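You operate a simulated robot arm through the tools that you are given. There is no shell and no other tool.

The job below is to be done with a simulated robot arm. You get a single attempt, and the scene is never put back.

Task
Lay in the mushroom before the jig, free the tray and push it out.
Fine: stem up, in the free corner; lock on FREE, then clamp open; use the pusher and draw it back; size slide to small for the next tray.

It is judged by the outcome, as a careful person would: the job done as asked, and still so three seconds after it is handed in. It fails if anything else is knocked over, pushed out of place, dropped, spilled or broken.

Robot
A 6-joint arm with a two-finger parallel gripper, fixed in place. Base frame: the origin is at the foot of the arm, x ahead of it, y to its left, z up; the work surface is at about z = 744. Readings come in mm, degrees, newtons and seconds.
With the tool pointing down near the work surface it reaches from about 280 to 740 mm from the base axis. Its first joint turns from -66.0 to 66.0 degrees. Payload 2.45 kg.
The TCP is the grasp point between the finger pads, 24 mm short of the fingertips. In the tool frame z runs along the fingers and y along their closing line. The gripper opens to 68 mm. The fingers are 17 mm wide and 10 mm thick; the gripper's body (40 by 70 mm) begins 41 mm behind the TCP.
Orientation is that of the tool frame in the base frame, as [roll, pitch, yaw] about the fixed x, y, z axes, in that order (R = Rz(yaw) Ry(pitch) Rx(roll)). With the fingers straight down and closing along the base's y, the tool's x points along the base's -x, its y along +y and its z along -z.

Tools
- The arm moves only by the tool apply_moves. Its argument "series" is a list of rows, each a list of 2 entries, a list of its own where there are three numbers: the shift along the tool's x, y, z in units of 500 mm (1.0 is 500 mm), then the turn, a rotation vector about the tool's x, y, z in units of 45 degrees (1.0 is 45 degrees). In form: [[[x, y, z], [wx, wy, wz]], ...]. A call has 1 to 20 rows; each row is the pose to reach, as a shift and turn from the pose commanded when the call began, along the tool's axes at that moment. "gripper" is the opening, from 0 (shut) to 1 (fully open), set as the call begins (left out, the last holds). A call with a number of a shift or a turn outside -1 to 1 is refused whole. A row lasts 0.2 s, in which the tool goes at most 50 mm and 8.6 degrees; a call with a longer step from one row to the next is refused whole, and so is a gripper value outside its range. A pose out of reach is approached as far as the arm can. The call stops where the force on the tool passes 90 N (or 10 N more than at its start, if that is more) or the arm is blocked; 0.2 s more then pass. Each finger travels about 108 mm/s and halts on what it meets, pressing with about 40 N; the grip force reading is that of the motor and also rises with nothing between the fingers. The clock runs only during rows and for 0.2 s after the last one: add rows that repeat a pose to give the fingers time. It gives the time, the measured TCP pose, the force on the tool (base axes), the opening and the grip force at its end, in the units of the frame above (readings bear some noise), with the torque about the TCP (base axes, N m) and any sound that the robot's microphone picked up, and new pictures: "views" is both (left out), scene, wrist or none.
- Cameras (640 x 400 px; columns grow to the right, rows downward): "scene" is fixed at [159.8, 422.4, 1438.5]; the picture's right is [-0.75, -0.66, 0.00], its down [-0.51, 0.58, -0.63] and it looks along [0.42, -0.47, -0.78] (base axes); focal length 371 px, centre (320, 200). "wrist" rides on the gripper at [84, 11, -75] in the tool frame; the picture's right is [-0.13, 0.99, 0.00], its down [-0.60, -0.08, -0.79] and it looks along [-0.79, -0.10, 0.61] (tool axes); focal length 251 px, centre (320, 200). There is no depth. A picture from a camera that has moved, and an enlarged one, comes with that camera's place and axes in the base frame and with its lens.
- inspect(camera, box): a new picture of the part [left, top, right, bottom] of that camera's present view, enlarged. It takes no simulated time.
- hand_in(): hands the job in; it is judged then, once.

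Places have to be worked out from the pictures, the camera data and where the tool is seen. Open the gripper and draw the arm clear of the work before you hand the job in, unless the task says otherwise.

The tools are called after "Emit:" as a command line: name --argument value ..., lists and objects as JSON in quotes. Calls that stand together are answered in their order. apply_moves: Moves the arm, as the interface text tells. Its arguments: {"type":"object","properties":{"series":{"type":"array","items":{"type":"array"}},"gripper":{"type":"number"},"views":{"type":"string","enum":["both","scene","wrist","none"]}},"required":["series"]} The other tools are called the same way: inspect (camera, box) takes an enlarged picture of a part of a camera's view; hand_in () hands the job in.

At the start:

```text
t: 0.0
position: [414.3, 117.3, 999.1]
orientation: [-180.0, 0.1, -180.0]
ft_force: [-0.4, -0.1, -0.4]
ft_torque: [-0.01, -0.01, 0.03]
width: 67.9
grip_force: 0.1
```

scene: 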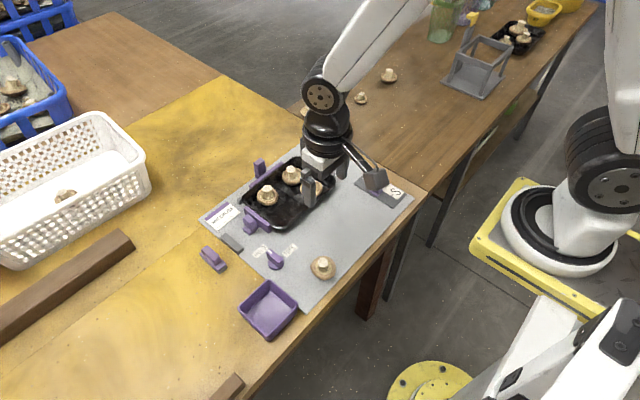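
wrist: 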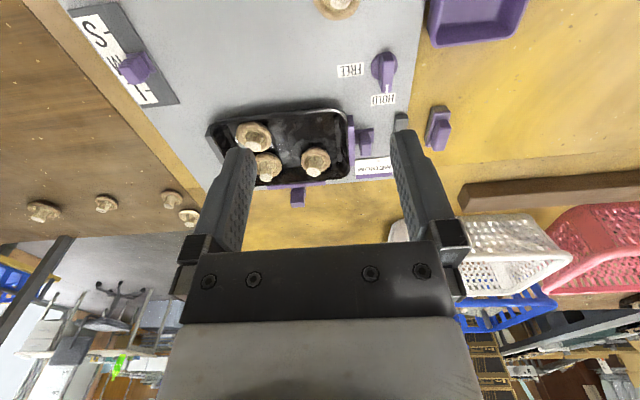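

I start by looking closely at the jig from both cameras before moving anything.

Emit:
inspect --camera "scene" --box '[190, 140, 350, 240]'

Emit:
inspect --camera "scene" --box '[190, 230, 350, 330]'

Emit:
inspect --camera "scene" --box '[300, 130, 440, 220]'

Emit:
inspect --camera "wrist" --box '[200, 80, 400, 205]'

Emit:
inspect --camera "wrist" --box '[320, 0, 560, 150]'

Emit:
inspect --camera "wrist" --box '[50, 0, 210, 110]'

```text
4.00 times, centred on (270, 190) of scene
camera zoom: at [159.8, 422.4, 1438.5], right [-0.75, -0.66, 0.0], down [-0.51, 0.58, -0.63], along [0.42, -0.47, -0.78], focal length 1484 px, centre (520, 240)
```

zoom: 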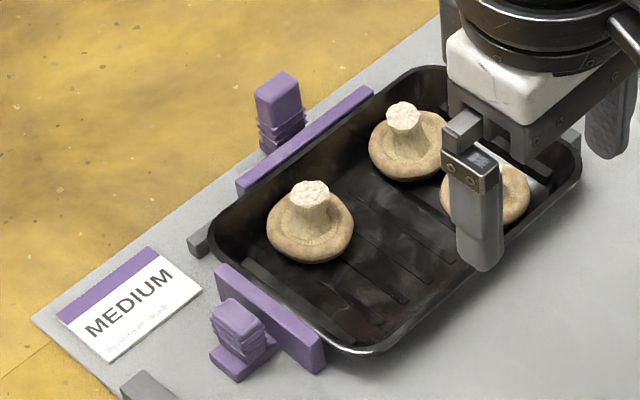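

```text
4.00 times, centred on (270, 280) of scene
camera zoom: at [159.8, 422.4, 1438.5], right [-0.75, -0.66, 0.0], down [-0.51, 0.58, -0.63], along [0.42, -0.47, -0.78], focal length 1484 px, centre (520, -120)
```

zoom: 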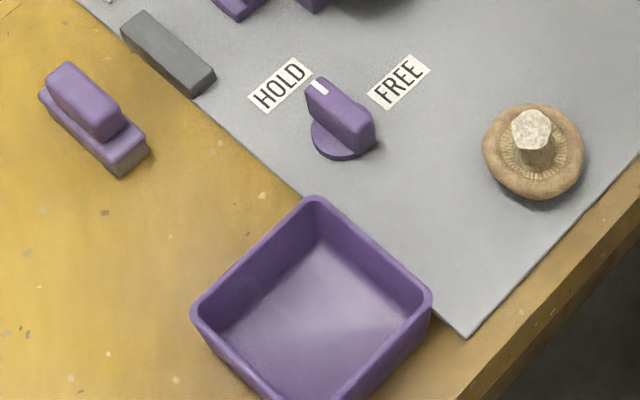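

```text
4.44 times, centred on (370, 175) of scene
camera zoom: at [159.8, 422.4, 1438.5], right [-0.75, -0.66, 0.0], down [-0.51, 0.58, -0.63], along [0.42, -0.47, -0.78], focal length 1648 px, centre (98, 311)
```

zoom: 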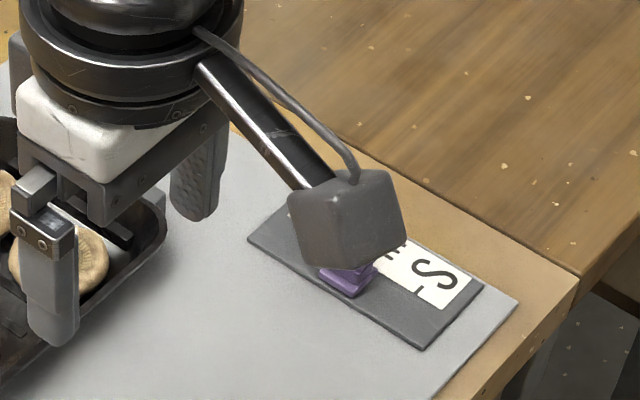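

```text
3.20 times, centred on (300, 142) of wrist
camera zoom: at [330.7, 129.1, 1074.7], right [0.13, 0.99, 0.0], down [0.6, -0.08, 0.79], along [0.79, -0.1, -0.61], focal length 805 px, centre (384, 384)
```

zoom: 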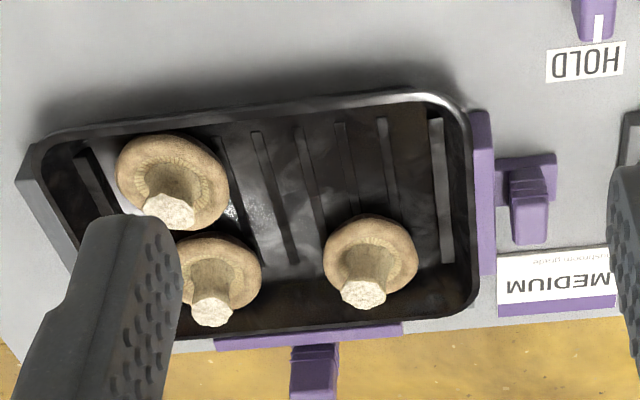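

```text
2.67 times, centred on (440, 75) of wrist
camera zoom: at [330.7, 129.1, 1074.7], right [0.13, 0.99, 0.0], down [0.6, -0.08, 0.79], along [0.79, -0.1, -0.61], focal length 670 px, centre (0, 533)
```

zoom: 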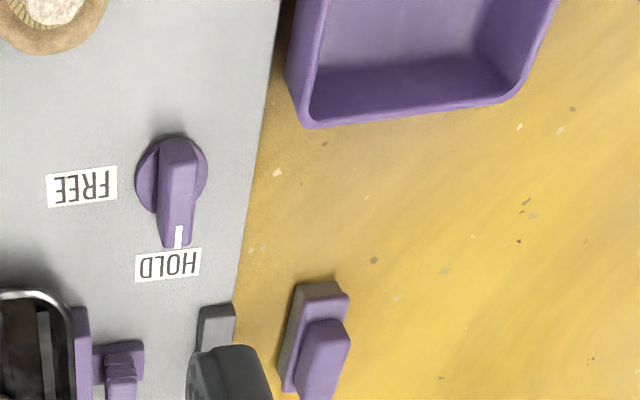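

```text
3.64 times, centred on (130, 55) of wrist
camera zoom: at [330.7, 129.1, 1074.7], right [0.13, 0.99, 0.0], down [0.6, -0.08, 0.79], along [0.79, -0.1, -0.61], focal length 914 px, centre (1011, 727)
```

zoom: 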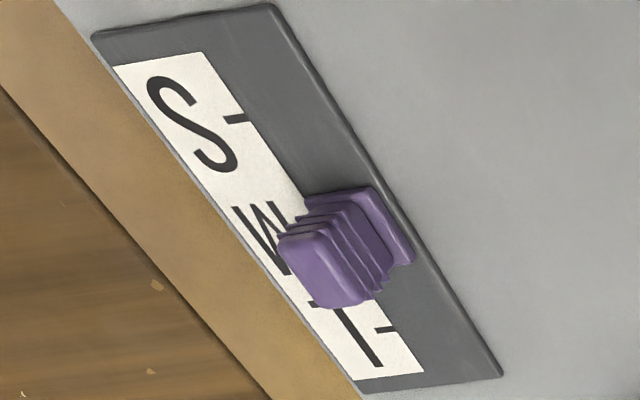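

The camera is far away, so I'll raise the view over the jig and tilt the tool about 40°. That lets the wrist camera look nearly straight down at it.

Emit:
apply_moves --series '[[[-0.04, -0.02, 0.0], [0, 0.18, 0]], [[-0.08, -0.04, 0.0], [0, 0.36, 0]], [[-0.12, -0.06, 0.0], [0, 0.54, 0]], [[-0.16, -0.08, 0.0], [0, 0.72, 0]], [[-0.2, -0.1, 0.0], [0, 0.89, 0]], [[-0.2, -0.1, 0.0], [0, 0.89, 0]]]' --views "both"

```text
t: 1.4
position: [515.6, 67.8, 999.5]
orientation: [179.9, -40.1, 179.9]
ft_force: [0.5, 0.3, -0.9]
ft_torque: [-0.01, 0.02, 0.0]
width: 67.8
grip_force: 0.0
camera wrist: at [499.3, 78.7, 1110.7], right [0.1, 0.99, -0.08], down [0.97, -0.08, 0.22], along [0.21, -0.1, -0.97], focal length 251 px, centre (320, 200)
```

scene: 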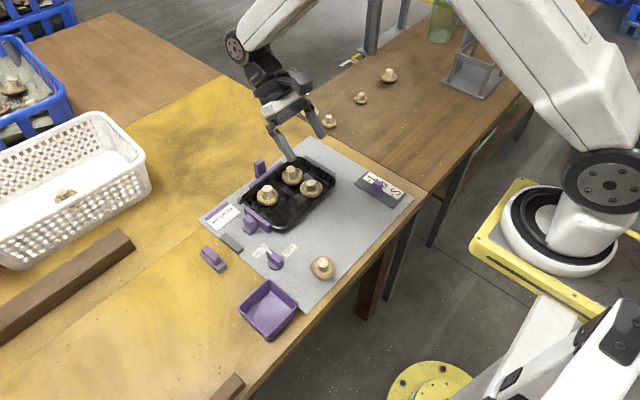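
wrist: 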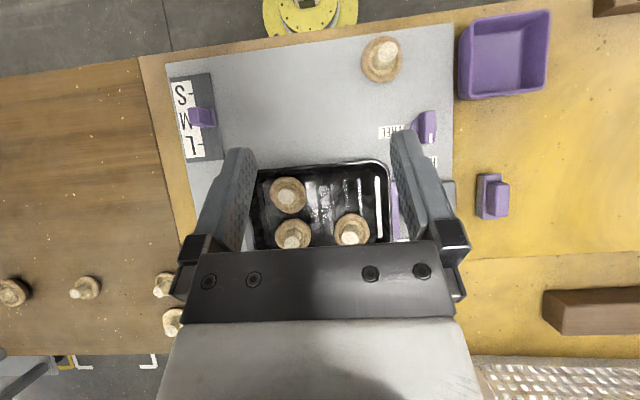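

The jig is in clear view of both cameras now, so I zoom in on each part.

Emit:
inspect --camera "scene" --box '[230, 145, 350, 220]'

Emit:
inspect --camera "scene" --box '[195, 190, 291, 250]'

Emit:
inspect --camera "scene" --box '[340, 160, 420, 210]'

Emit:
inspect --camera "wrist" --box '[230, 150, 410, 262]'

Emit:
inspect --camera "wrist" --box '[350, 20, 542, 140]'

Emit:
inspect --camera "wrist" --box '[150, 60, 262, 170]'

```text
5.33 times, centred on (290, 182) of scene
camera zoom: at [159.8, 422.4, 1438.5], right [-0.75, -0.66, 0.0], down [-0.51, 0.58, -0.63], along [0.42, -0.47, -0.78], focal length 1978 px, centre (480, 293)
```

zoom: 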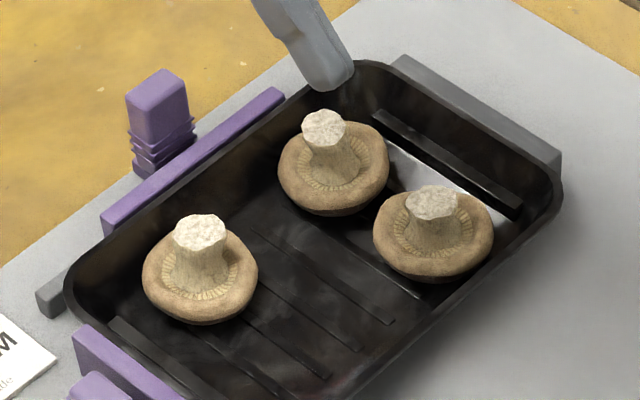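

```text
6.67 times, centred on (243, 220) of scene
camera zoom: at [159.8, 422.4, 1438.5], right [-0.75, -0.66, 0.0], down [-0.51, 0.58, -0.63], along [0.42, -0.47, -0.78], focal length 2472 px, centre (833, 67)
```

zoom: 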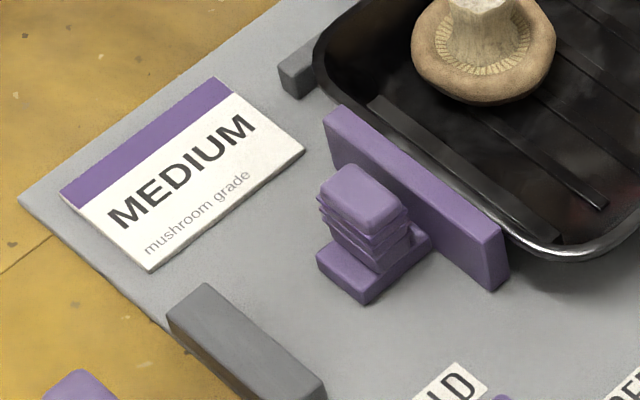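

```text
8.00 times, centred on (380, 185) of scene
camera zoom: at [159.8, 422.4, 1438.5], right [-0.75, -0.66, 0.0], down [-0.51, 0.58, -0.63], along [0.42, -0.47, -0.78], focal length 2967 px, centre (-160, 320)
```

zoom: 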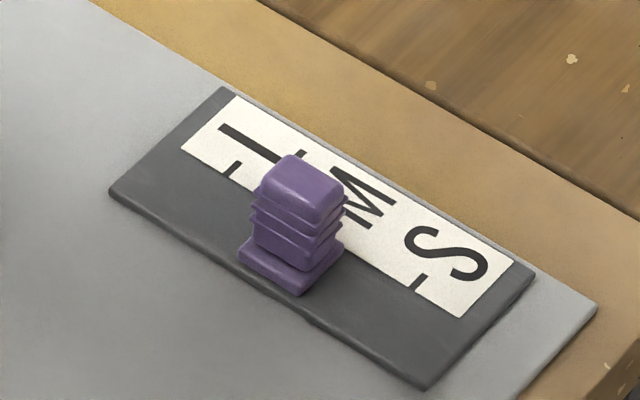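

```text
3.56 times, centred on (320, 206) of wrist
camera zoom: at [499.3, 78.7, 1110.7], right [0.1, 0.99, -0.08], down [0.97, -0.08, 0.22], along [0.21, -0.1, -0.97], focal length 894 px, centre (320, 179)
```

zoom: 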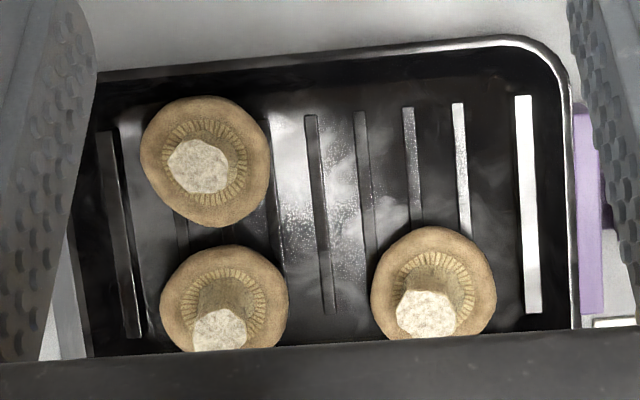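

```text
3.33 times, centred on (446, 80) of wrist
camera zoom: at [499.3, 78.7, 1110.7], right [0.1, 0.99, -0.08], down [0.97, -0.08, 0.22], along [0.21, -0.1, -0.97], focal length 838 px, centre (-100, 600)
```

zoom: 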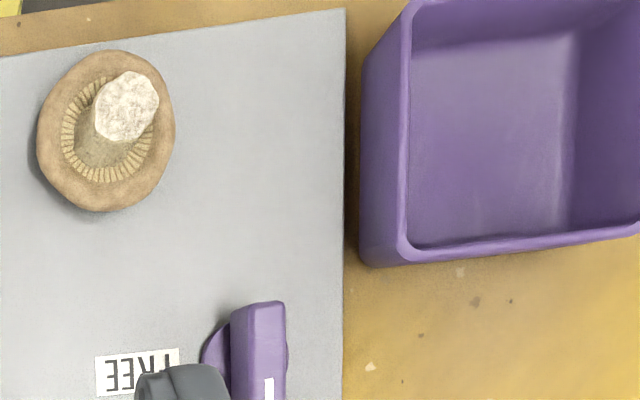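

```text
3.64 times, centred on (206, 115) of wrist
camera zoom: at [499.3, 78.7, 1110.7], right [0.1, 0.99, -0.08], down [0.97, -0.08, 0.22], along [0.21, -0.1, -0.97], focal length 914 px, centre (734, 509)
```

zoom: 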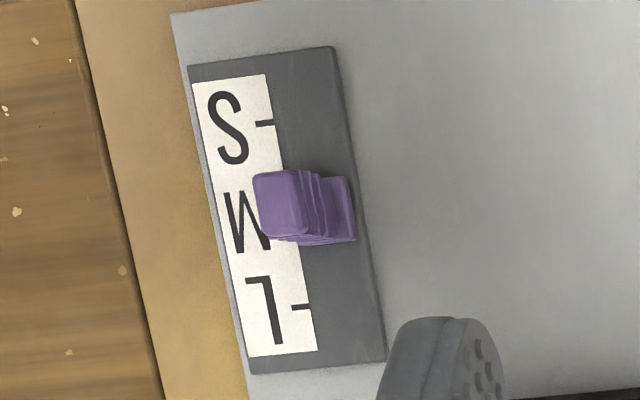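

The layout is becoming clear: clamp at the +y end, pusher behind the tray, S/M/L slide at the right and HOLD/FREE knob at the left. I check the loose purple item, the pusher and the mushroom more closely.

Emit:
inspect --camera "scene" --box '[190, 235, 254, 275]'

Emit:
inspect --camera "scene" --box '[236, 150, 292, 185]'

Emit:
inspect --camera "scene" --box '[296, 245, 352, 280]'

Emit:
inspect --camera "scene" --box '[244, 236, 308, 276]'

Emit:
inspect --camera "wrist" --box '[420, 100, 548, 220]'

```text
10.00 times, centred on (222, 255) of scene
camera zoom: at [159.8, 422.4, 1438.5], right [-0.75, -0.66, 0.0], down [-0.51, 0.58, -0.63], along [0.42, -0.47, -0.78], focal length 3709 px, centre (1300, -350)
```

zoom: 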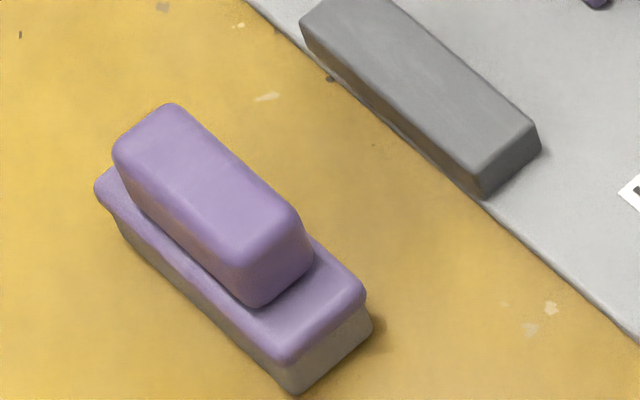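

```text
11.43 times, centred on (264, 168) of scene
camera zoom: at [159.8, 422.4, 1438.5], right [-0.75, -0.66, 0.0], down [-0.51, 0.58, -0.63], along [0.42, -0.47, -0.78], focal length 4239 px, centre (960, 571)
```

zoom: 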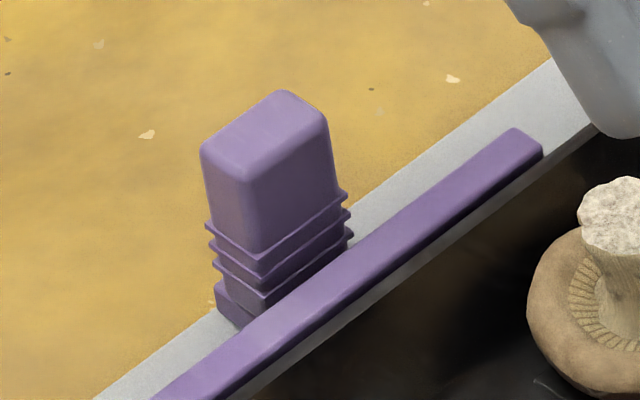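

```text
11.43 times, centred on (324, 262) of scene
camera zoom: at [159.8, 422.4, 1438.5], right [-0.75, -0.66, 0.0], down [-0.51, 0.58, -0.63], along [0.42, -0.47, -0.78], focal length 4239 px, centre (274, -514)
```

zoom: 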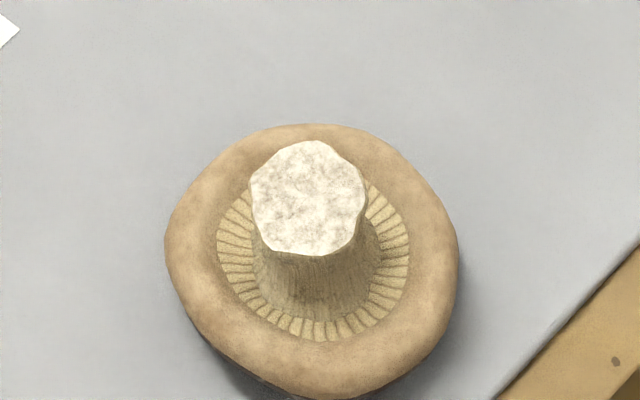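

```text
10.00 times, centred on (276, 256) of scene
camera zoom: at [159.8, 422.4, 1438.5], right [-0.75, -0.66, 0.0], down [-0.51, 0.58, -0.63], along [0.42, -0.47, -0.78], focal length 3709 px, centre (760, -360)
```

zoom: 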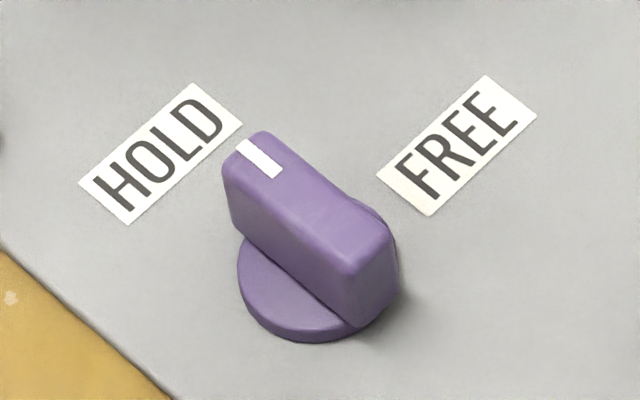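

```text
3.33 times, centred on (484, 160) of wrist
camera zoom: at [499.3, 78.7, 1110.7], right [0.1, 0.99, -0.08], down [0.97, -0.08, 0.22], along [0.21, -0.1, -0.97], focal length 838 px, centre (-227, 333)
```

zoom: 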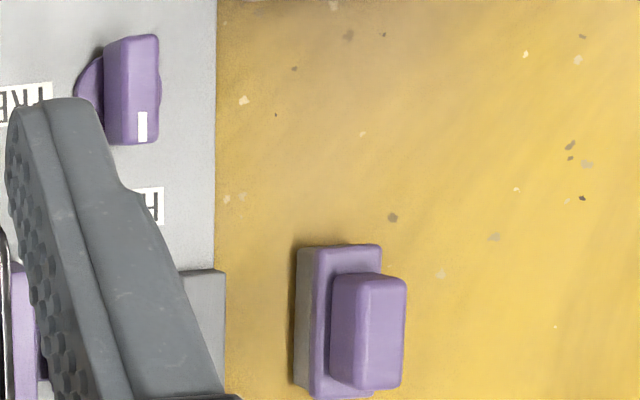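

The loose purple block sits off the jig and stays untouched. I judge the mushroom to be at about (401, 139) with its stem top near z = 780. I'll straighten the tool and go above it for a closer look.

Emit:
apply_moves --series '[[[0.0041, 0.0287, 0.0656], [0, -0.178, 0]], [[0.0082, 0.0574, 0.1312], [0, -0.356, 0]], [[0.0124, 0.086, 0.1968], [0, -0.534, 0]], [[0.0165, 0.1147, 0.2624], [0, -0.712, 0]], [[0.0206, 0.1434, 0.328], [0, -0.89, 0]], [[0.0206, 0.1434, 0.328], [0, -0.89, 0]]]' --views "both"

```text
t: 2.8
position: [401.8, 139.3, 880.7]
orientation: [179.9, 0.1, -179.9]
ft_force: [0.1, 0.2, 0.0]
ft_torque: [-0.02, -0.03, -0.01]
width: 68.0
grip_force: 0.1
camera wrist: at [317.3, 151.9, 955.9], right [0.13, 0.99, 0.0], down [0.6, -0.08, 0.79], along [0.79, -0.1, -0.61], focal length 251 px, centre (320, 200)
```

scene: 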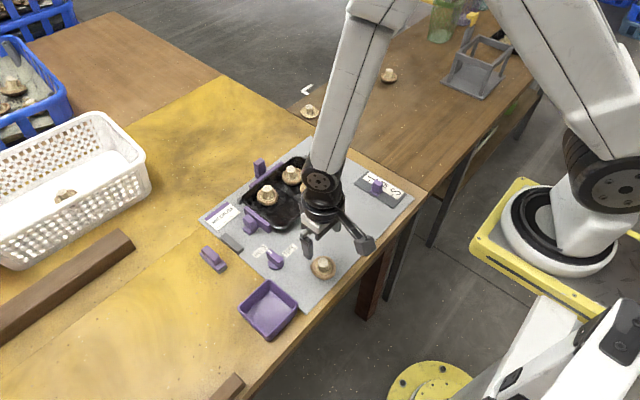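
wrist: 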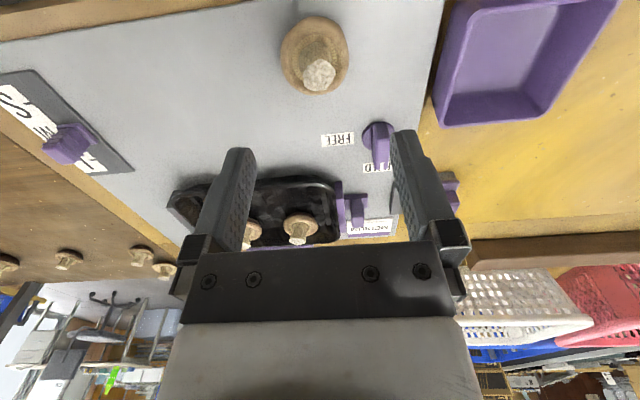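

Emit:
inspect --camera "wrist" --box '[270, 5, 366, 105]'

Emit:
inspect --camera "wrist" --box '[310, 110, 470, 240]'

```text
4.00 times, centred on (318, 55) of wrist
camera zoom: at [317.3, 151.9, 955.9], right [0.13, 0.99, 0.0], down [0.6, -0.08, 0.79], along [0.79, -0.1, -0.61], focal length 1006 px, centre (328, 780)
```

zoom: 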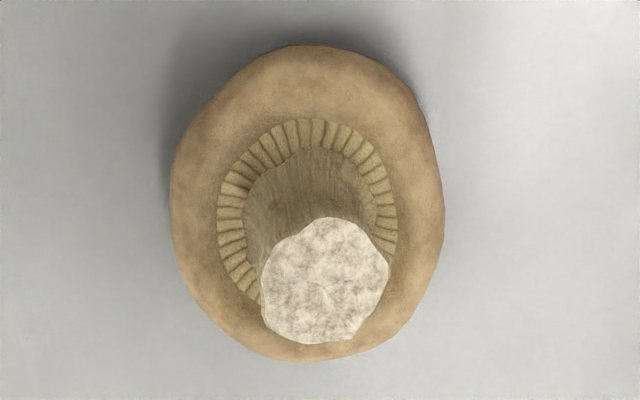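

```text
3.08 times, centred on (390, 175) of wrist
camera zoom: at [317.3, 151.9, 955.9], right [0.13, 0.99, 0.0], down [0.6, -0.08, 0.79], along [0.79, -0.1, -0.61], focal length 774 px, centre (105, 277)
```

zoom: 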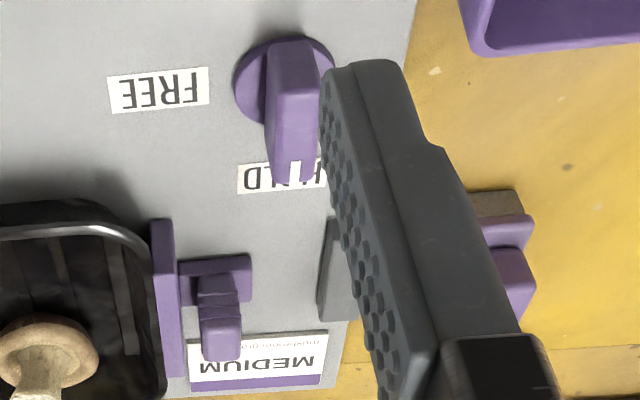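

The stem stands at about (400, 139.5), top near z = 785 and gills near 758. I lower the half-open gripper over the stem with the tips staying above the gills.

Emit:
apply_moves --series '[[[0.002, 0.0006, 0.05], [0, 0, 0]], [[0.002, 0.0006, 0.1], [0, 0, 0]], [[0.002, 0.0006, 0.14], [0, 0, 0]], [[0.002, 0.0006, 0.165], [0, 0, 0]], [[0.002, 0.0006, 0.18], [0, 0, 0]], [[0.002, 0.0006, 0.185], [0, 0, 0]], [[0.002, 0.0006, 0.185], [0, 0, 0]]]' --gripper 0.62 --views "both"

```text
t: 4.4
position: [400.5, 140.0, 788.8]
orientation: [180.0, 0.1, 179.9]
ft_force: [0.1, -2.4, 14.9]
ft_torque: [-0.14, 0.02, -0.01]
width: 42.4
grip_force: 0.1
camera wrist: at [316.8, 151.1, 863.2], right [0.13, 0.99, 0.0], down [0.6, -0.08, 0.79], along [0.79, -0.1, -0.61], focal length 251 px, centre (320, 200)
```

scene: 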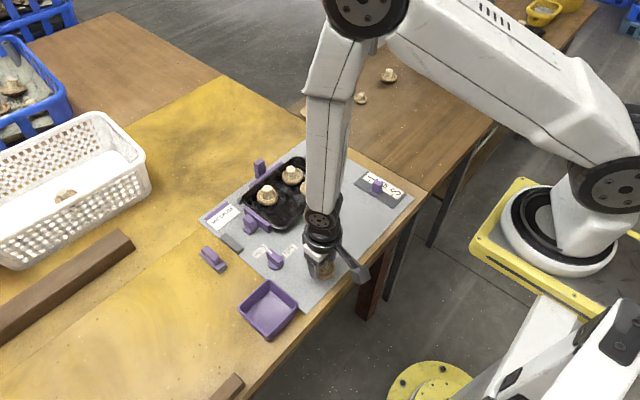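
wrist: 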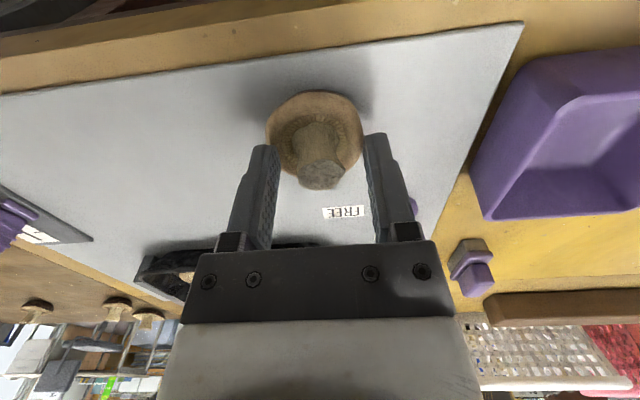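

The tips touch the cap rim (15 N), so the rim stands at about z = 765. I raise 2.5 mm and zoom to check alignment before closing.

Emit:
apply_moves --series '[[[0, 0, -0.005], [0, 0, 0]], [[0, 0, -0.005], [0, 0, 0]]]' --views "wrist"

Emit:
inspect --camera "wrist" --box '[230, 80, 422, 210]'

Emit:
inspect --camera "scene" --box '[280, 235, 376, 295]'

```text
t: 5.0
position: [400.0, 139.3, 790.6]
orientation: [-180.0, 0.1, 180.0]
ft_force: [-0.2, 0.4, 0.0]
ft_torque: [0.0, -0.05, 0.01]
width: 42.2
grip_force: 0.1
camera wrist: at [316.3, 151.1, 865.3], right [0.13, 0.99, 0.0], down [0.6, -0.08, 0.79], along [0.79, -0.1, -0.61], focal length 251 px, centre (320, 200)
```

wrist: 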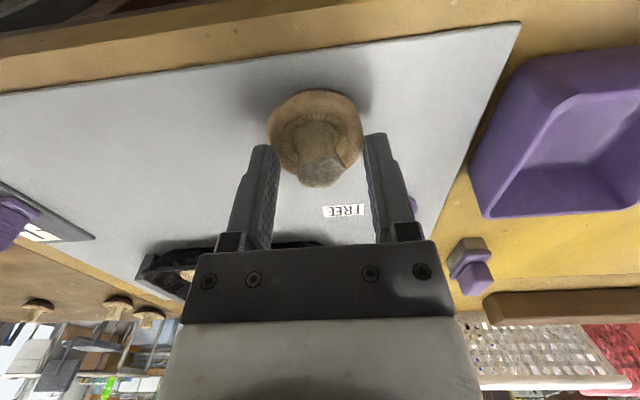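

```text
3.08 times, centred on (326, 145) of wrist
camera zoom: at [316.3, 151.1, 865.3], right [0.13, 0.99, 0.0], down [0.6, -0.08, 0.79], along [0.79, -0.1, -0.61], focal length 774 px, centre (302, 369)
```

zoom: 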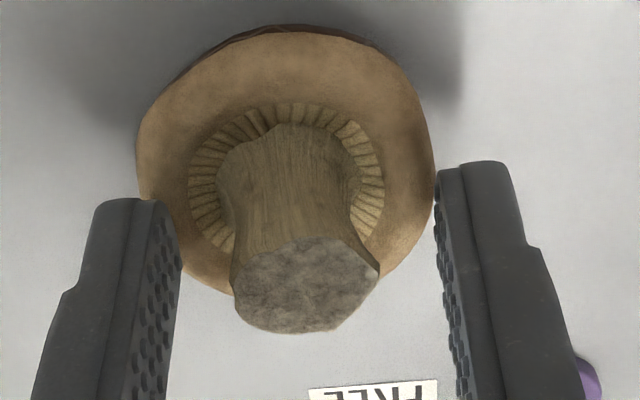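

```text
6.67 times, centred on (328, 265) of scene
camera zoom: at [159.8, 422.4, 1438.5], right [-0.75, -0.66, 0.0], down [-0.51, 0.58, -0.63], along [0.42, -0.47, -0.78], focal length 2472 px, centre (267, -233)
```

zoom: 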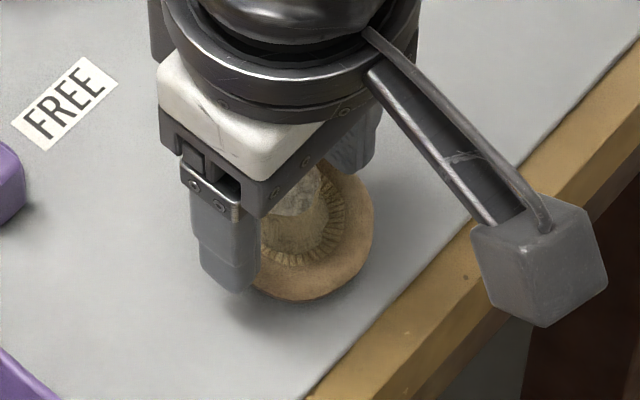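

The stem is centred between the fingers, so I close on it.

Emit:
apply_moves --series '[[[0, 0, 0], [0, 0, 0]], [[0, 0, 0], [0, 0, 0]], [[0, 0, 0], [0, 0, 0]]]' --gripper 0.0 --views "wrist"

```text
t: 5.8
position: [401.0, 138.8, 790.9]
orientation: [180.0, 0.0, -180.0]
ft_force: [-0.3, -2.3, 6.7]
ft_torque: [-0.21, 0.02, 0.02]
width: 21.3
grip_force: 12.0
camera wrist: at [316.4, 151.0, 865.5], right [0.13, 0.99, 0.0], down [0.6, -0.08, 0.79], along [0.79, -0.1, -0.61], focal length 251 px, centre (320, 200)
```

wrist: 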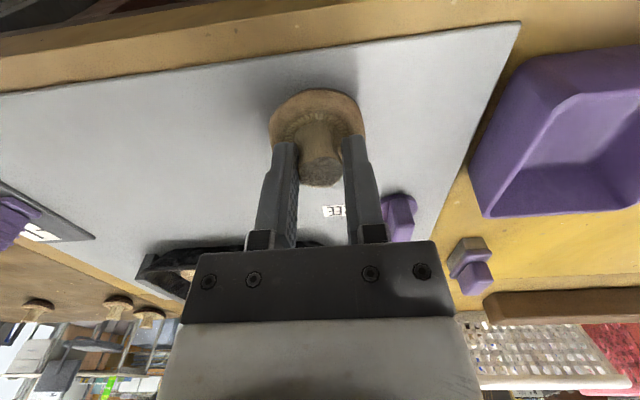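

Gripped at 21 mm. I lift slowly and check that it holds.

Emit:
apply_moves --series '[[[0, 0, 0], [0, 0, 0]], [[0, 0, -0.01], [0, 0, 0]], [[0, 0, -0.03], [0, 0, 0]], [[0, 0, -0.06], [0, 0, 0]], [[0, 0, -0.06], [0, 0, 0]]]' --views "both"

Emit:
inspect --camera "wrist" --box '[230, 80, 422, 210]'

Emit:
inspect --camera "scene" --box '[280, 215, 376, 275]'

```text
t: 7.0
position: [400.7, 139.8, 821.6]
orientation: [180.0, 0.0, 180.0]
ft_force: [0.1, 0.1, 0.4]
ft_torque: [-0.01, -0.02, 0.0]
width: 0.0
grip_force: 23.7
camera wrist: at [316.1, 150.8, 896.1], right [0.13, 0.99, 0.0], down [0.6, -0.08, 0.79], along [0.79, -0.1, -0.61], focal length 251 px, centre (320, 200)
```

scene: 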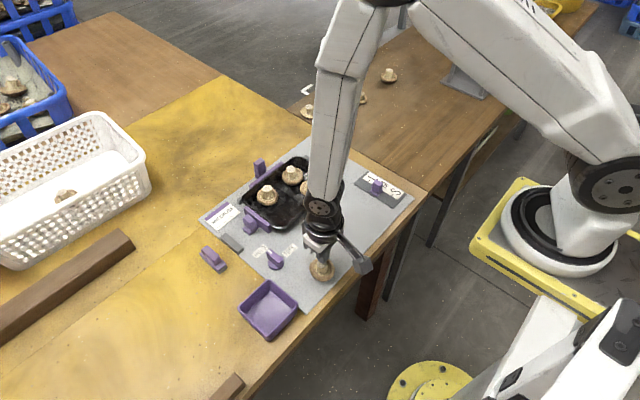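
wrist: 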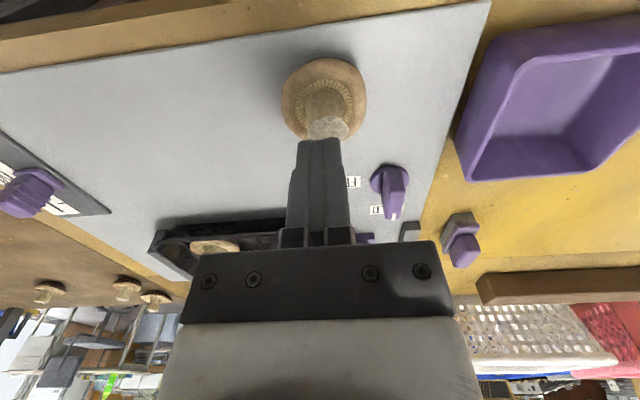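

```text
3.08 times, centred on (326, 145) of wrist
camera zoom: at [316.1, 150.8, 896.1], right [0.13, 0.99, 0.0], down [0.6, -0.08, 0.79], along [0.79, -0.1, -0.61], focal length 774 px, centre (302, 369)
```

zoom: 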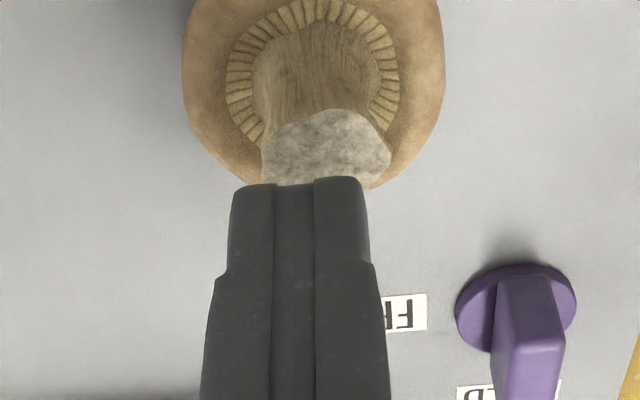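

```text
6.67 times, centred on (328, 245) of scene
camera zoom: at [159.8, 422.4, 1438.5], right [-0.75, -0.66, 0.0], down [-0.51, 0.58, -0.63], along [0.42, -0.47, -0.78], focal length 2472 px, centre (267, -100)
```

zoom: 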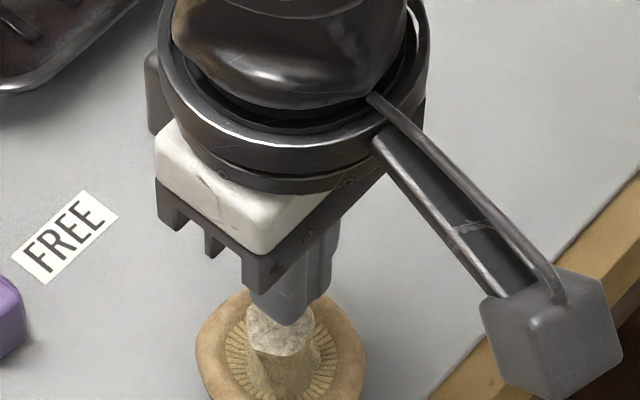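

The fingers slipped off the stem. The mushroom still stands stem-up, shifted a few mm in +y. I open, rise for a clean view and measure it again.

Emit:
apply_moves --series '[[[0, 0, -0.04], [0, 0, 0]], [[0, 0, -0.08], [0, 0, 0]], [[0, 0, -0.08], [0, 0, 0]]]' --gripper 1.0 --views "both"

Emit:
inspect --camera "wrist" --box '[270, 15, 366, 115]'

Emit:
inspect --camera "scene" --box '[296, 245, 352, 280]'

```text
t: 7.8
position: [400.5, 139.7, 861.2]
orientation: [180.0, 0.0, 180.0]
ft_force: [0.1, 0.2, 1.3]
ft_torque: [0.02, -0.02, -0.06]
width: 67.8
grip_force: 0.1
camera wrist: at [315.8, 150.8, 936.4], right [0.13, 0.99, 0.0], down [0.6, -0.08, 0.79], along [0.79, -0.1, -0.61], focal length 251 px, centre (320, 200)
```

scene: 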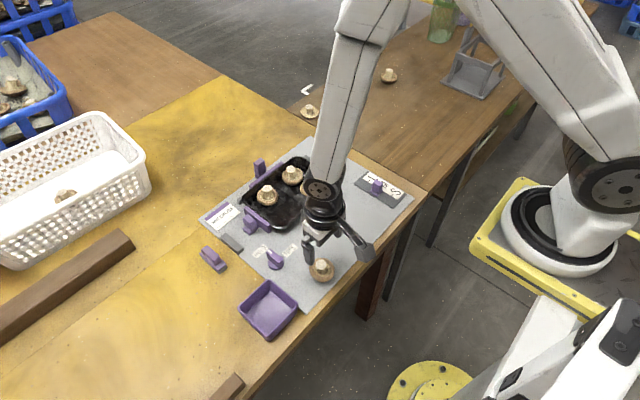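
wrist: 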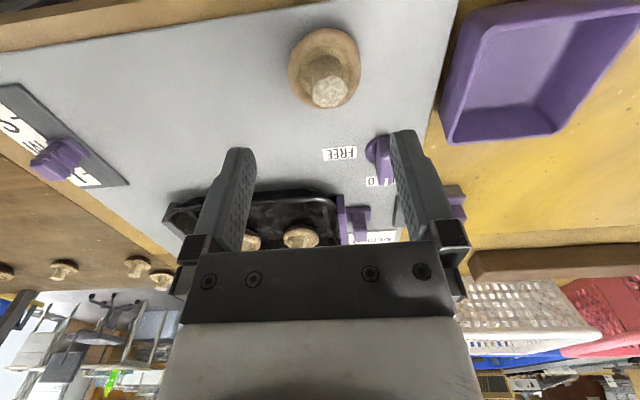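

```text
4.00 times, centred on (318, 65) of wrist
camera zoom: at [315.8, 150.8, 936.4], right [0.13, 0.99, 0.0], down [0.6, -0.08, 0.79], along [0.79, -0.1, -0.61], focal length 1006 px, centre (328, 740)
```

zoom: 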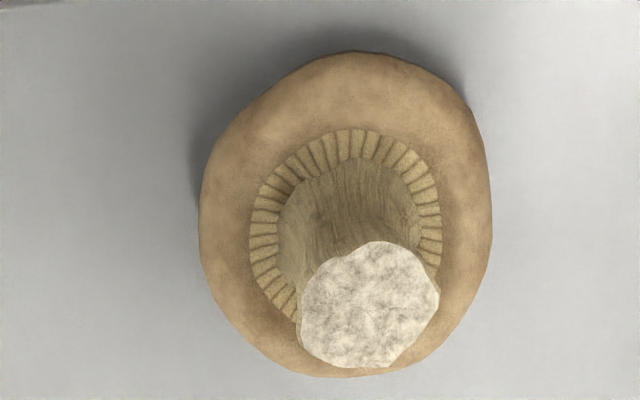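

```text
11.43 times, centred on (324, 262) of scene
camera zoom: at [159.8, 422.4, 1438.5], right [-0.75, -0.66, 0.0], down [-0.51, 0.58, -0.63], along [0.42, -0.47, -0.78], focal length 4239 px, centre (274, -514)
```

zoom: 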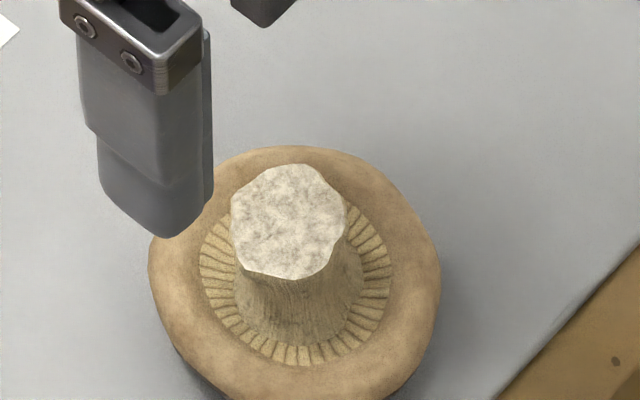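

The mushroom now has its stem base near (399, 143.5) and its top near (399.5, 146.5), so it leans toward +y. I'll turn the gripper 90° to close along x, across the lean, so the pads meet the stem evenly.

Emit:
apply_moves --series '[[[0.002, 0.011, 0], [0, 0, 0.17]], [[0.002, 0.011, 0], [0, 0, 0.34]], [[0.002, 0.011, 0], [0, 0, 0.51]], [[0.002, 0.011, 0], [0, 0, 0.68]], [[0.002, 0.011, 0], [0, 0, 0.85]], [[0.002, 0.011, 0], [0, 0, 1.0]]]' --views "none"

Emit:
apply_moves --series '[[[0, 0, 0], [0, 0, 0.17]], [[0, 0, 0], [0, 0, 0.34]], [[0, 0, 0], [0, 0, 0.51]], [[0, 0, 0], [0, 0, 0.68]], [[0, 0, 0], [0, 0, 0.85]], [[0, 0, 0], [0, 0, 1.0]], [[0, 0, 0], [0, 0, 1.0]]]' --views "both"

```text
t: 9.2
position: [399.0, 145.3, 861.1]
orientation: [-179.9, 0.0, 134.9]
ft_force: [1.5, 0.2, -0.2]
ft_torque: [0.01, -0.03, -0.02]
width: 68.0
grip_force: 0.1
```

```text
t: 10.8
position: [399.5, 145.5, 861.4]
orientation: [-180.0, -0.1, 89.9]
ft_force: [-0.7, -0.1, 0.6]
ft_torque: [-0.01, 0.02, 0.01]
width: 68.0
grip_force: 0.2
camera wrist: at [410.4, 229.7, 935.6], right [0.99, -0.13, 0.0], down [-0.08, -0.6, 0.79], along [-0.1, -0.79, -0.61], focal length 251 px, centre (320, 200)
```

scene: 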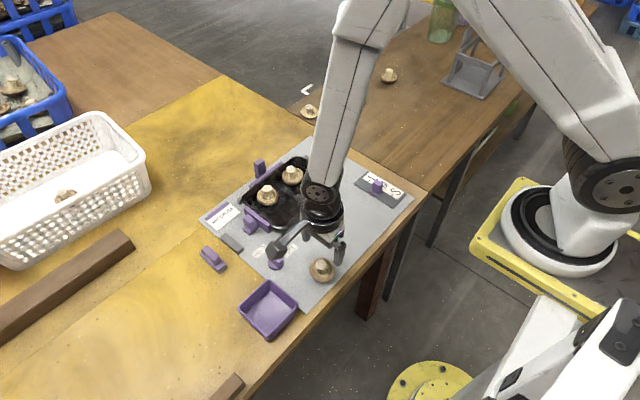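
wrist: 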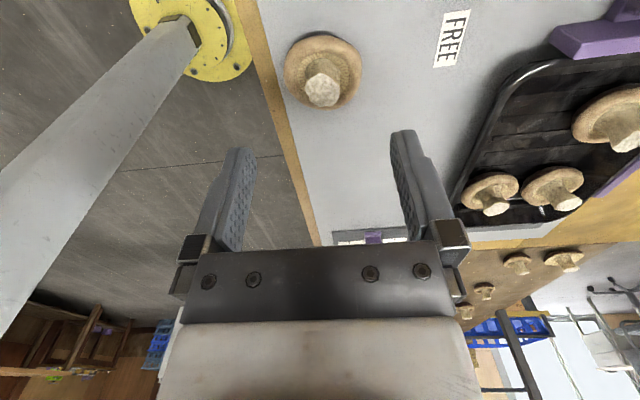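

Emit:
inspect --camera "wrist" --box '[270, 20, 382, 120]'

```text
4.00 times, centred on (326, 70) of wrist
camera zoom: at [410.4, 229.7, 935.6], right [0.99, -0.13, 0.0], down [-0.08, -0.6, 0.79], along [-0.1, -0.79, -0.61], focal length 1006 px, centre (296, 720)
```

zoom: 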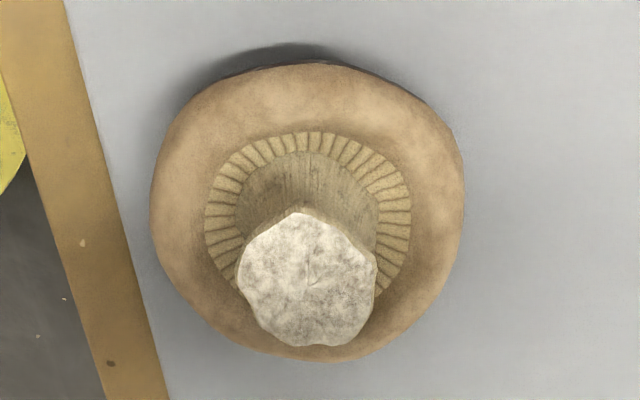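

Stem centre about (400.4, 145.5). I descend with the gripper at 42 mm until the tips are just above the rim.

Emit:
apply_moves --series '[[[0, 0.0022, 0.05], [0, 0, 0]], [[0, 0.0022, 0.1], [0, 0, 0]], [[0, 0.0022, 0.125], [0, 0, 0]], [[0, 0.0022, 0.138], [0, 0, 0]], [[0, 0.0022, 0.143], [0, 0, 0]], [[0, 0.0022, 0.143], [0, 0, 0]]]' --gripper 0.6 --views "both"

Emit:
inspect --camera "wrist" --box '[230, 80, 422, 210]'

Emit:
inspect --camera "scene" --box '[280, 235, 376, 295]'

```text
t: 12.2
position: [400.7, 145.9, 788.9]
orientation: [-180.0, 0.0, 90.0]
ft_force: [-0.3, -0.5, 0.6]
ft_torque: [0.01, 0.01, 0.0]
width: 40.7
grip_force: 0.0
camera wrist: at [411.6, 229.6, 864.0], right [0.99, -0.13, 0.0], down [-0.08, -0.6, 0.79], along [-0.1, -0.79, -0.61], focal length 251 px, centre (320, 200)
```

scene: 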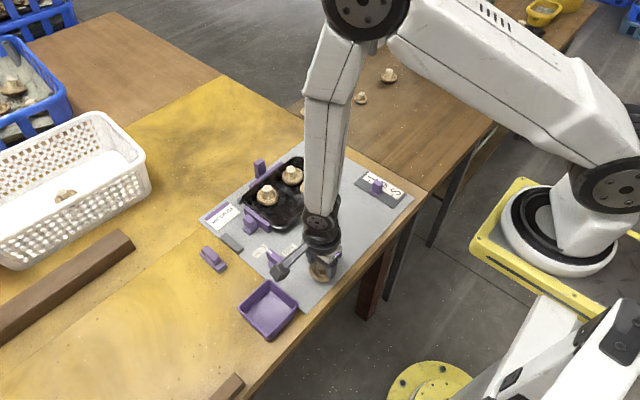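
wrist: 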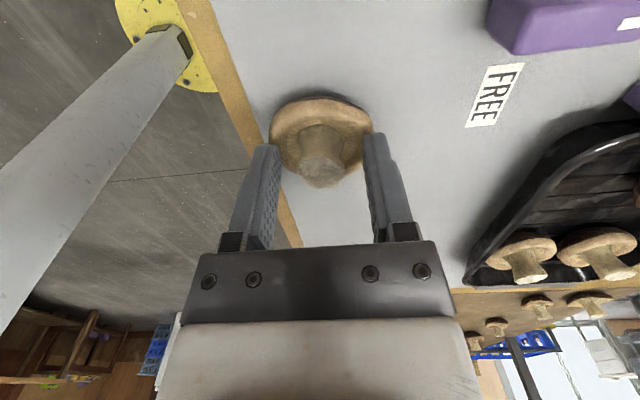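

```text
3.08 times, centred on (326, 145) of wrist
camera zoom: at [411.6, 229.6, 864.0], right [0.99, -0.13, 0.0], down [-0.08, -0.6, 0.79], along [-0.1, -0.79, -0.61], focal length 774 px, centre (302, 369)
```

zoom: 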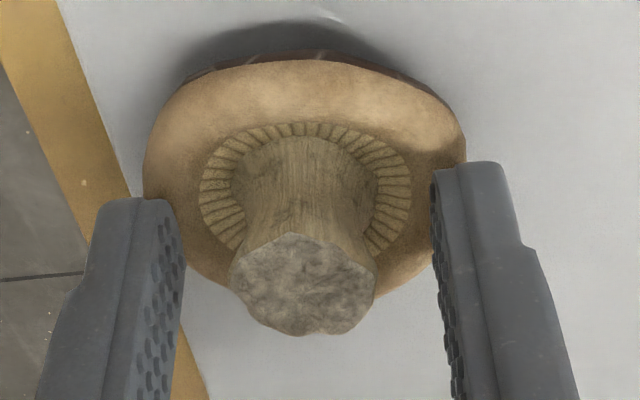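

```text
6.67 times, centred on (328, 265) of scene
camera zoom: at [159.8, 422.4, 1438.5], right [-0.75, -0.66, 0.0], down [-0.51, 0.58, -0.63], along [0.42, -0.47, -0.78], focal length 2472 px, centre (267, -233)
```

zoom: 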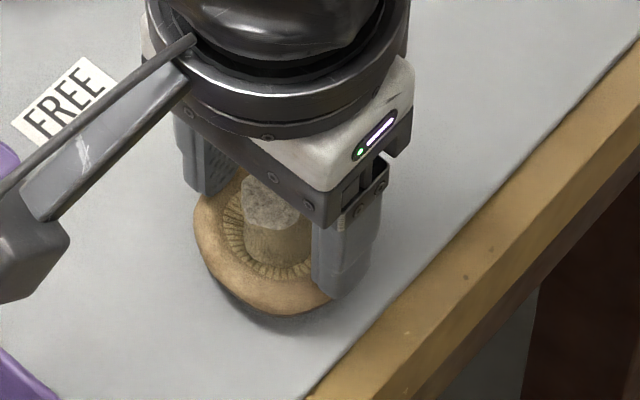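

No contact yet with tips at z≈765. I go 1 mm lower, then close and hold long enough for the grip force to build.

Emit:
apply_moves --series '[[[0, 0, 0.002], [0, 0, 0]], [[0, 0, 0.002], [0, 0, 0]]]' --views "none"

Emit:
apply_moves --series '[[[0, 0, 0], [0, 0, 0]], [[0, 0, 0], [0, 0, 0]], [[0, 0, 0], [0, 0, 0]], [[0, 0, 0], [0, 0, 0]]]' --gripper 0.0 --views "wrist"

Emit:
inspect --camera "wrist" --box '[230, 80, 422, 210]'

```text
t: 12.8
position: [400.3, 145.0, 788.0]
orientation: [180.0, 0.1, 90.0]
ft_force: [0.0, -0.4, 7.6]
ft_torque: [-0.03, 0.01, 0.03]
width: 40.9
grip_force: 0.0
```

```text
t: 13.8
position: [401.1, 146.5, 788.7]
orientation: [179.9, 0.0, 90.0]
ft_force: [1.6, 0.8, 12.4]
ft_torque: [0.0, -0.07, 0.04]
width: 20.2
grip_force: 11.3
camera wrist: at [411.6, 229.7, 863.6], right [0.99, -0.13, 0.0], down [-0.08, -0.6, 0.79], along [-0.1, -0.79, -0.61], focal length 251 px, centre (320, 200)
```

wrist: 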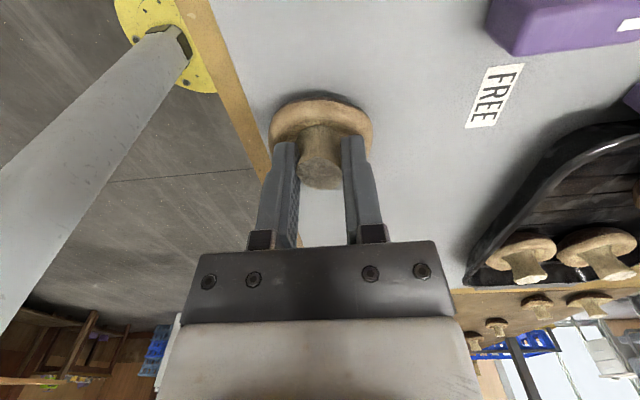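

```text
3.08 times, centred on (326, 145) of wrist
camera zoom: at [411.6, 229.7, 863.6], right [0.99, -0.13, 0.0], down [-0.08, -0.6, 0.79], along [-0.1, -0.79, -0.61], focal length 774 px, centre (302, 369)
```

zoom: 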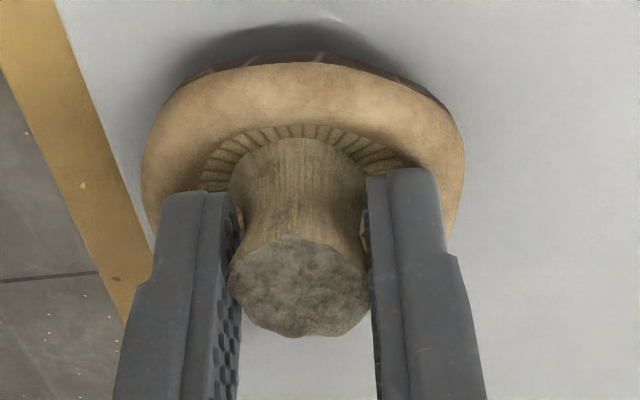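

Contact is on the stem's flared top. I wait a moment to see whether the grip settles, then creep up a few mm only.

Emit:
apply_moves --series '[[[0, 0, 0], [0, 0, 0]], [[0, 0, 0], [0, 0, 0]], [[0, 0, 0], [0, 0, 0]], [[0, 0, 0], [0, 0, 0]], [[0, 0, 0], [0, 0, 0]]]' --views "wrist"

Emit:
inspect --camera "wrist" --box '[230, 80, 422, 210]'

```text
t: 15.0
position: [400.6, 144.8, 790.4]
orientation: [179.9, 0.0, 90.0]
ft_force: [2.5, 1.5, 13.6]
ft_torque: [-0.01, -0.1, 0.02]
width: 20.3
grip_force: 11.7
camera wrist: at [411.3, 229.6, 863.4], right [0.99, -0.13, 0.0], down [-0.08, -0.6, 0.79], along [-0.1, -0.79, -0.61], focal length 251 px, centre (320, 200)
```

wrist: 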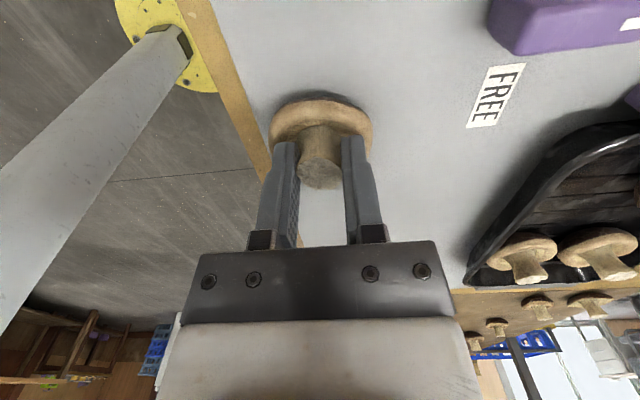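

```text
3.08 times, centred on (326, 145) of wrist
camera zoom: at [411.3, 229.6, 863.4], right [0.99, -0.13, 0.0], down [-0.08, -0.6, 0.79], along [-0.1, -0.79, -0.61], focal length 774 px, centre (302, 369)
```

zoom: 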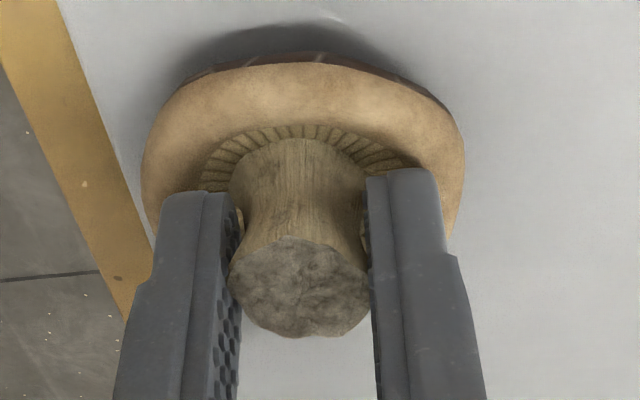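

The grip is steady at about 11.5 N and 20 mm. I lift very slowly, 10 mm in all, to see how it behaves.

Emit:
apply_moves --series '[[[0, 0, -0.002], [0, 0, 0]], [[0, 0, -0.004], [0, 0, 0]], [[0, 0, -0.006], [0, 0, 0]], [[0, 0, -0.008], [0, 0, 0]], [[0, 0, -0.01], [0, 0, 0]], [[0, 0, -0.01], [0, 0, 0]]]' --views "wrist"

Emit:
inspect --camera "wrist" --box '[230, 80, 422, 210]'

Emit:
inspect --camera "scene" --box '[280, 235, 376, 295]'

```text
t: 16.4
position: [400.7, 144.9, 792.7]
orientation: [-179.9, 0.0, 90.0]
ft_force: [-0.1, 0.3, 0.0]
ft_torque: [0.0, -0.03, -0.02]
width: 20.3
grip_force: 11.9
camera wrist: at [411.4, 229.4, 868.1], right [0.99, -0.13, 0.0], down [-0.08, -0.6, 0.79], along [-0.1, -0.79, -0.61], focal length 251 px, centre (320, 200)
```

wrist: 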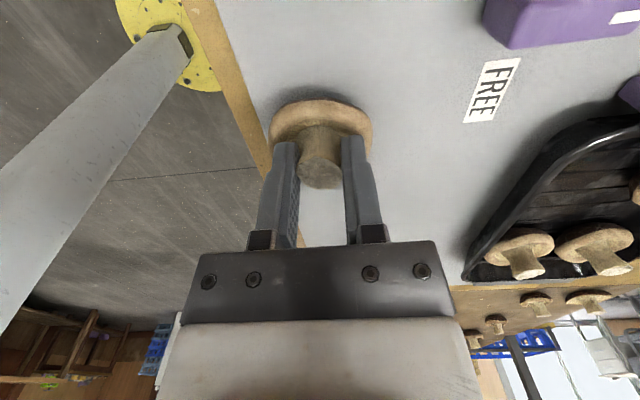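

```text
3.08 times, centred on (326, 145) of wrist
camera zoom: at [411.4, 229.4, 868.1], right [0.99, -0.13, 0.0], down [-0.08, -0.6, 0.79], along [-0.1, -0.79, -0.61], focal length 774 px, centre (302, 369)
```

zoom: 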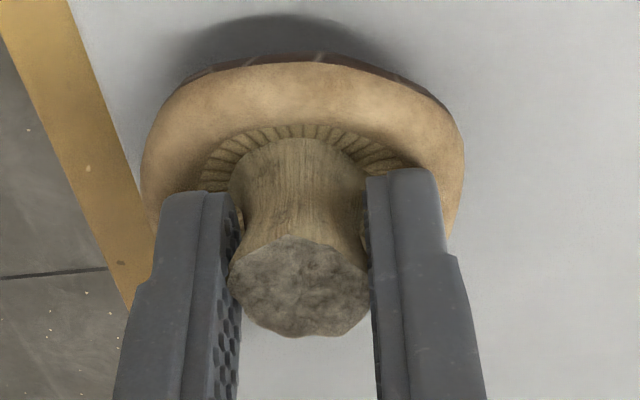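

```text
6.67 times, centred on (328, 265) of scene
camera zoom: at [159.8, 422.4, 1438.5], right [-0.75, -0.66, 0.0], down [-0.51, 0.58, -0.63], along [0.42, -0.47, -0.78], focal length 2472 px, centre (267, -233)
```

zoom: 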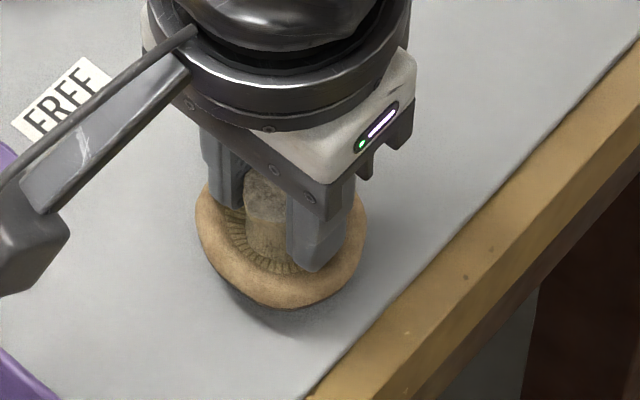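

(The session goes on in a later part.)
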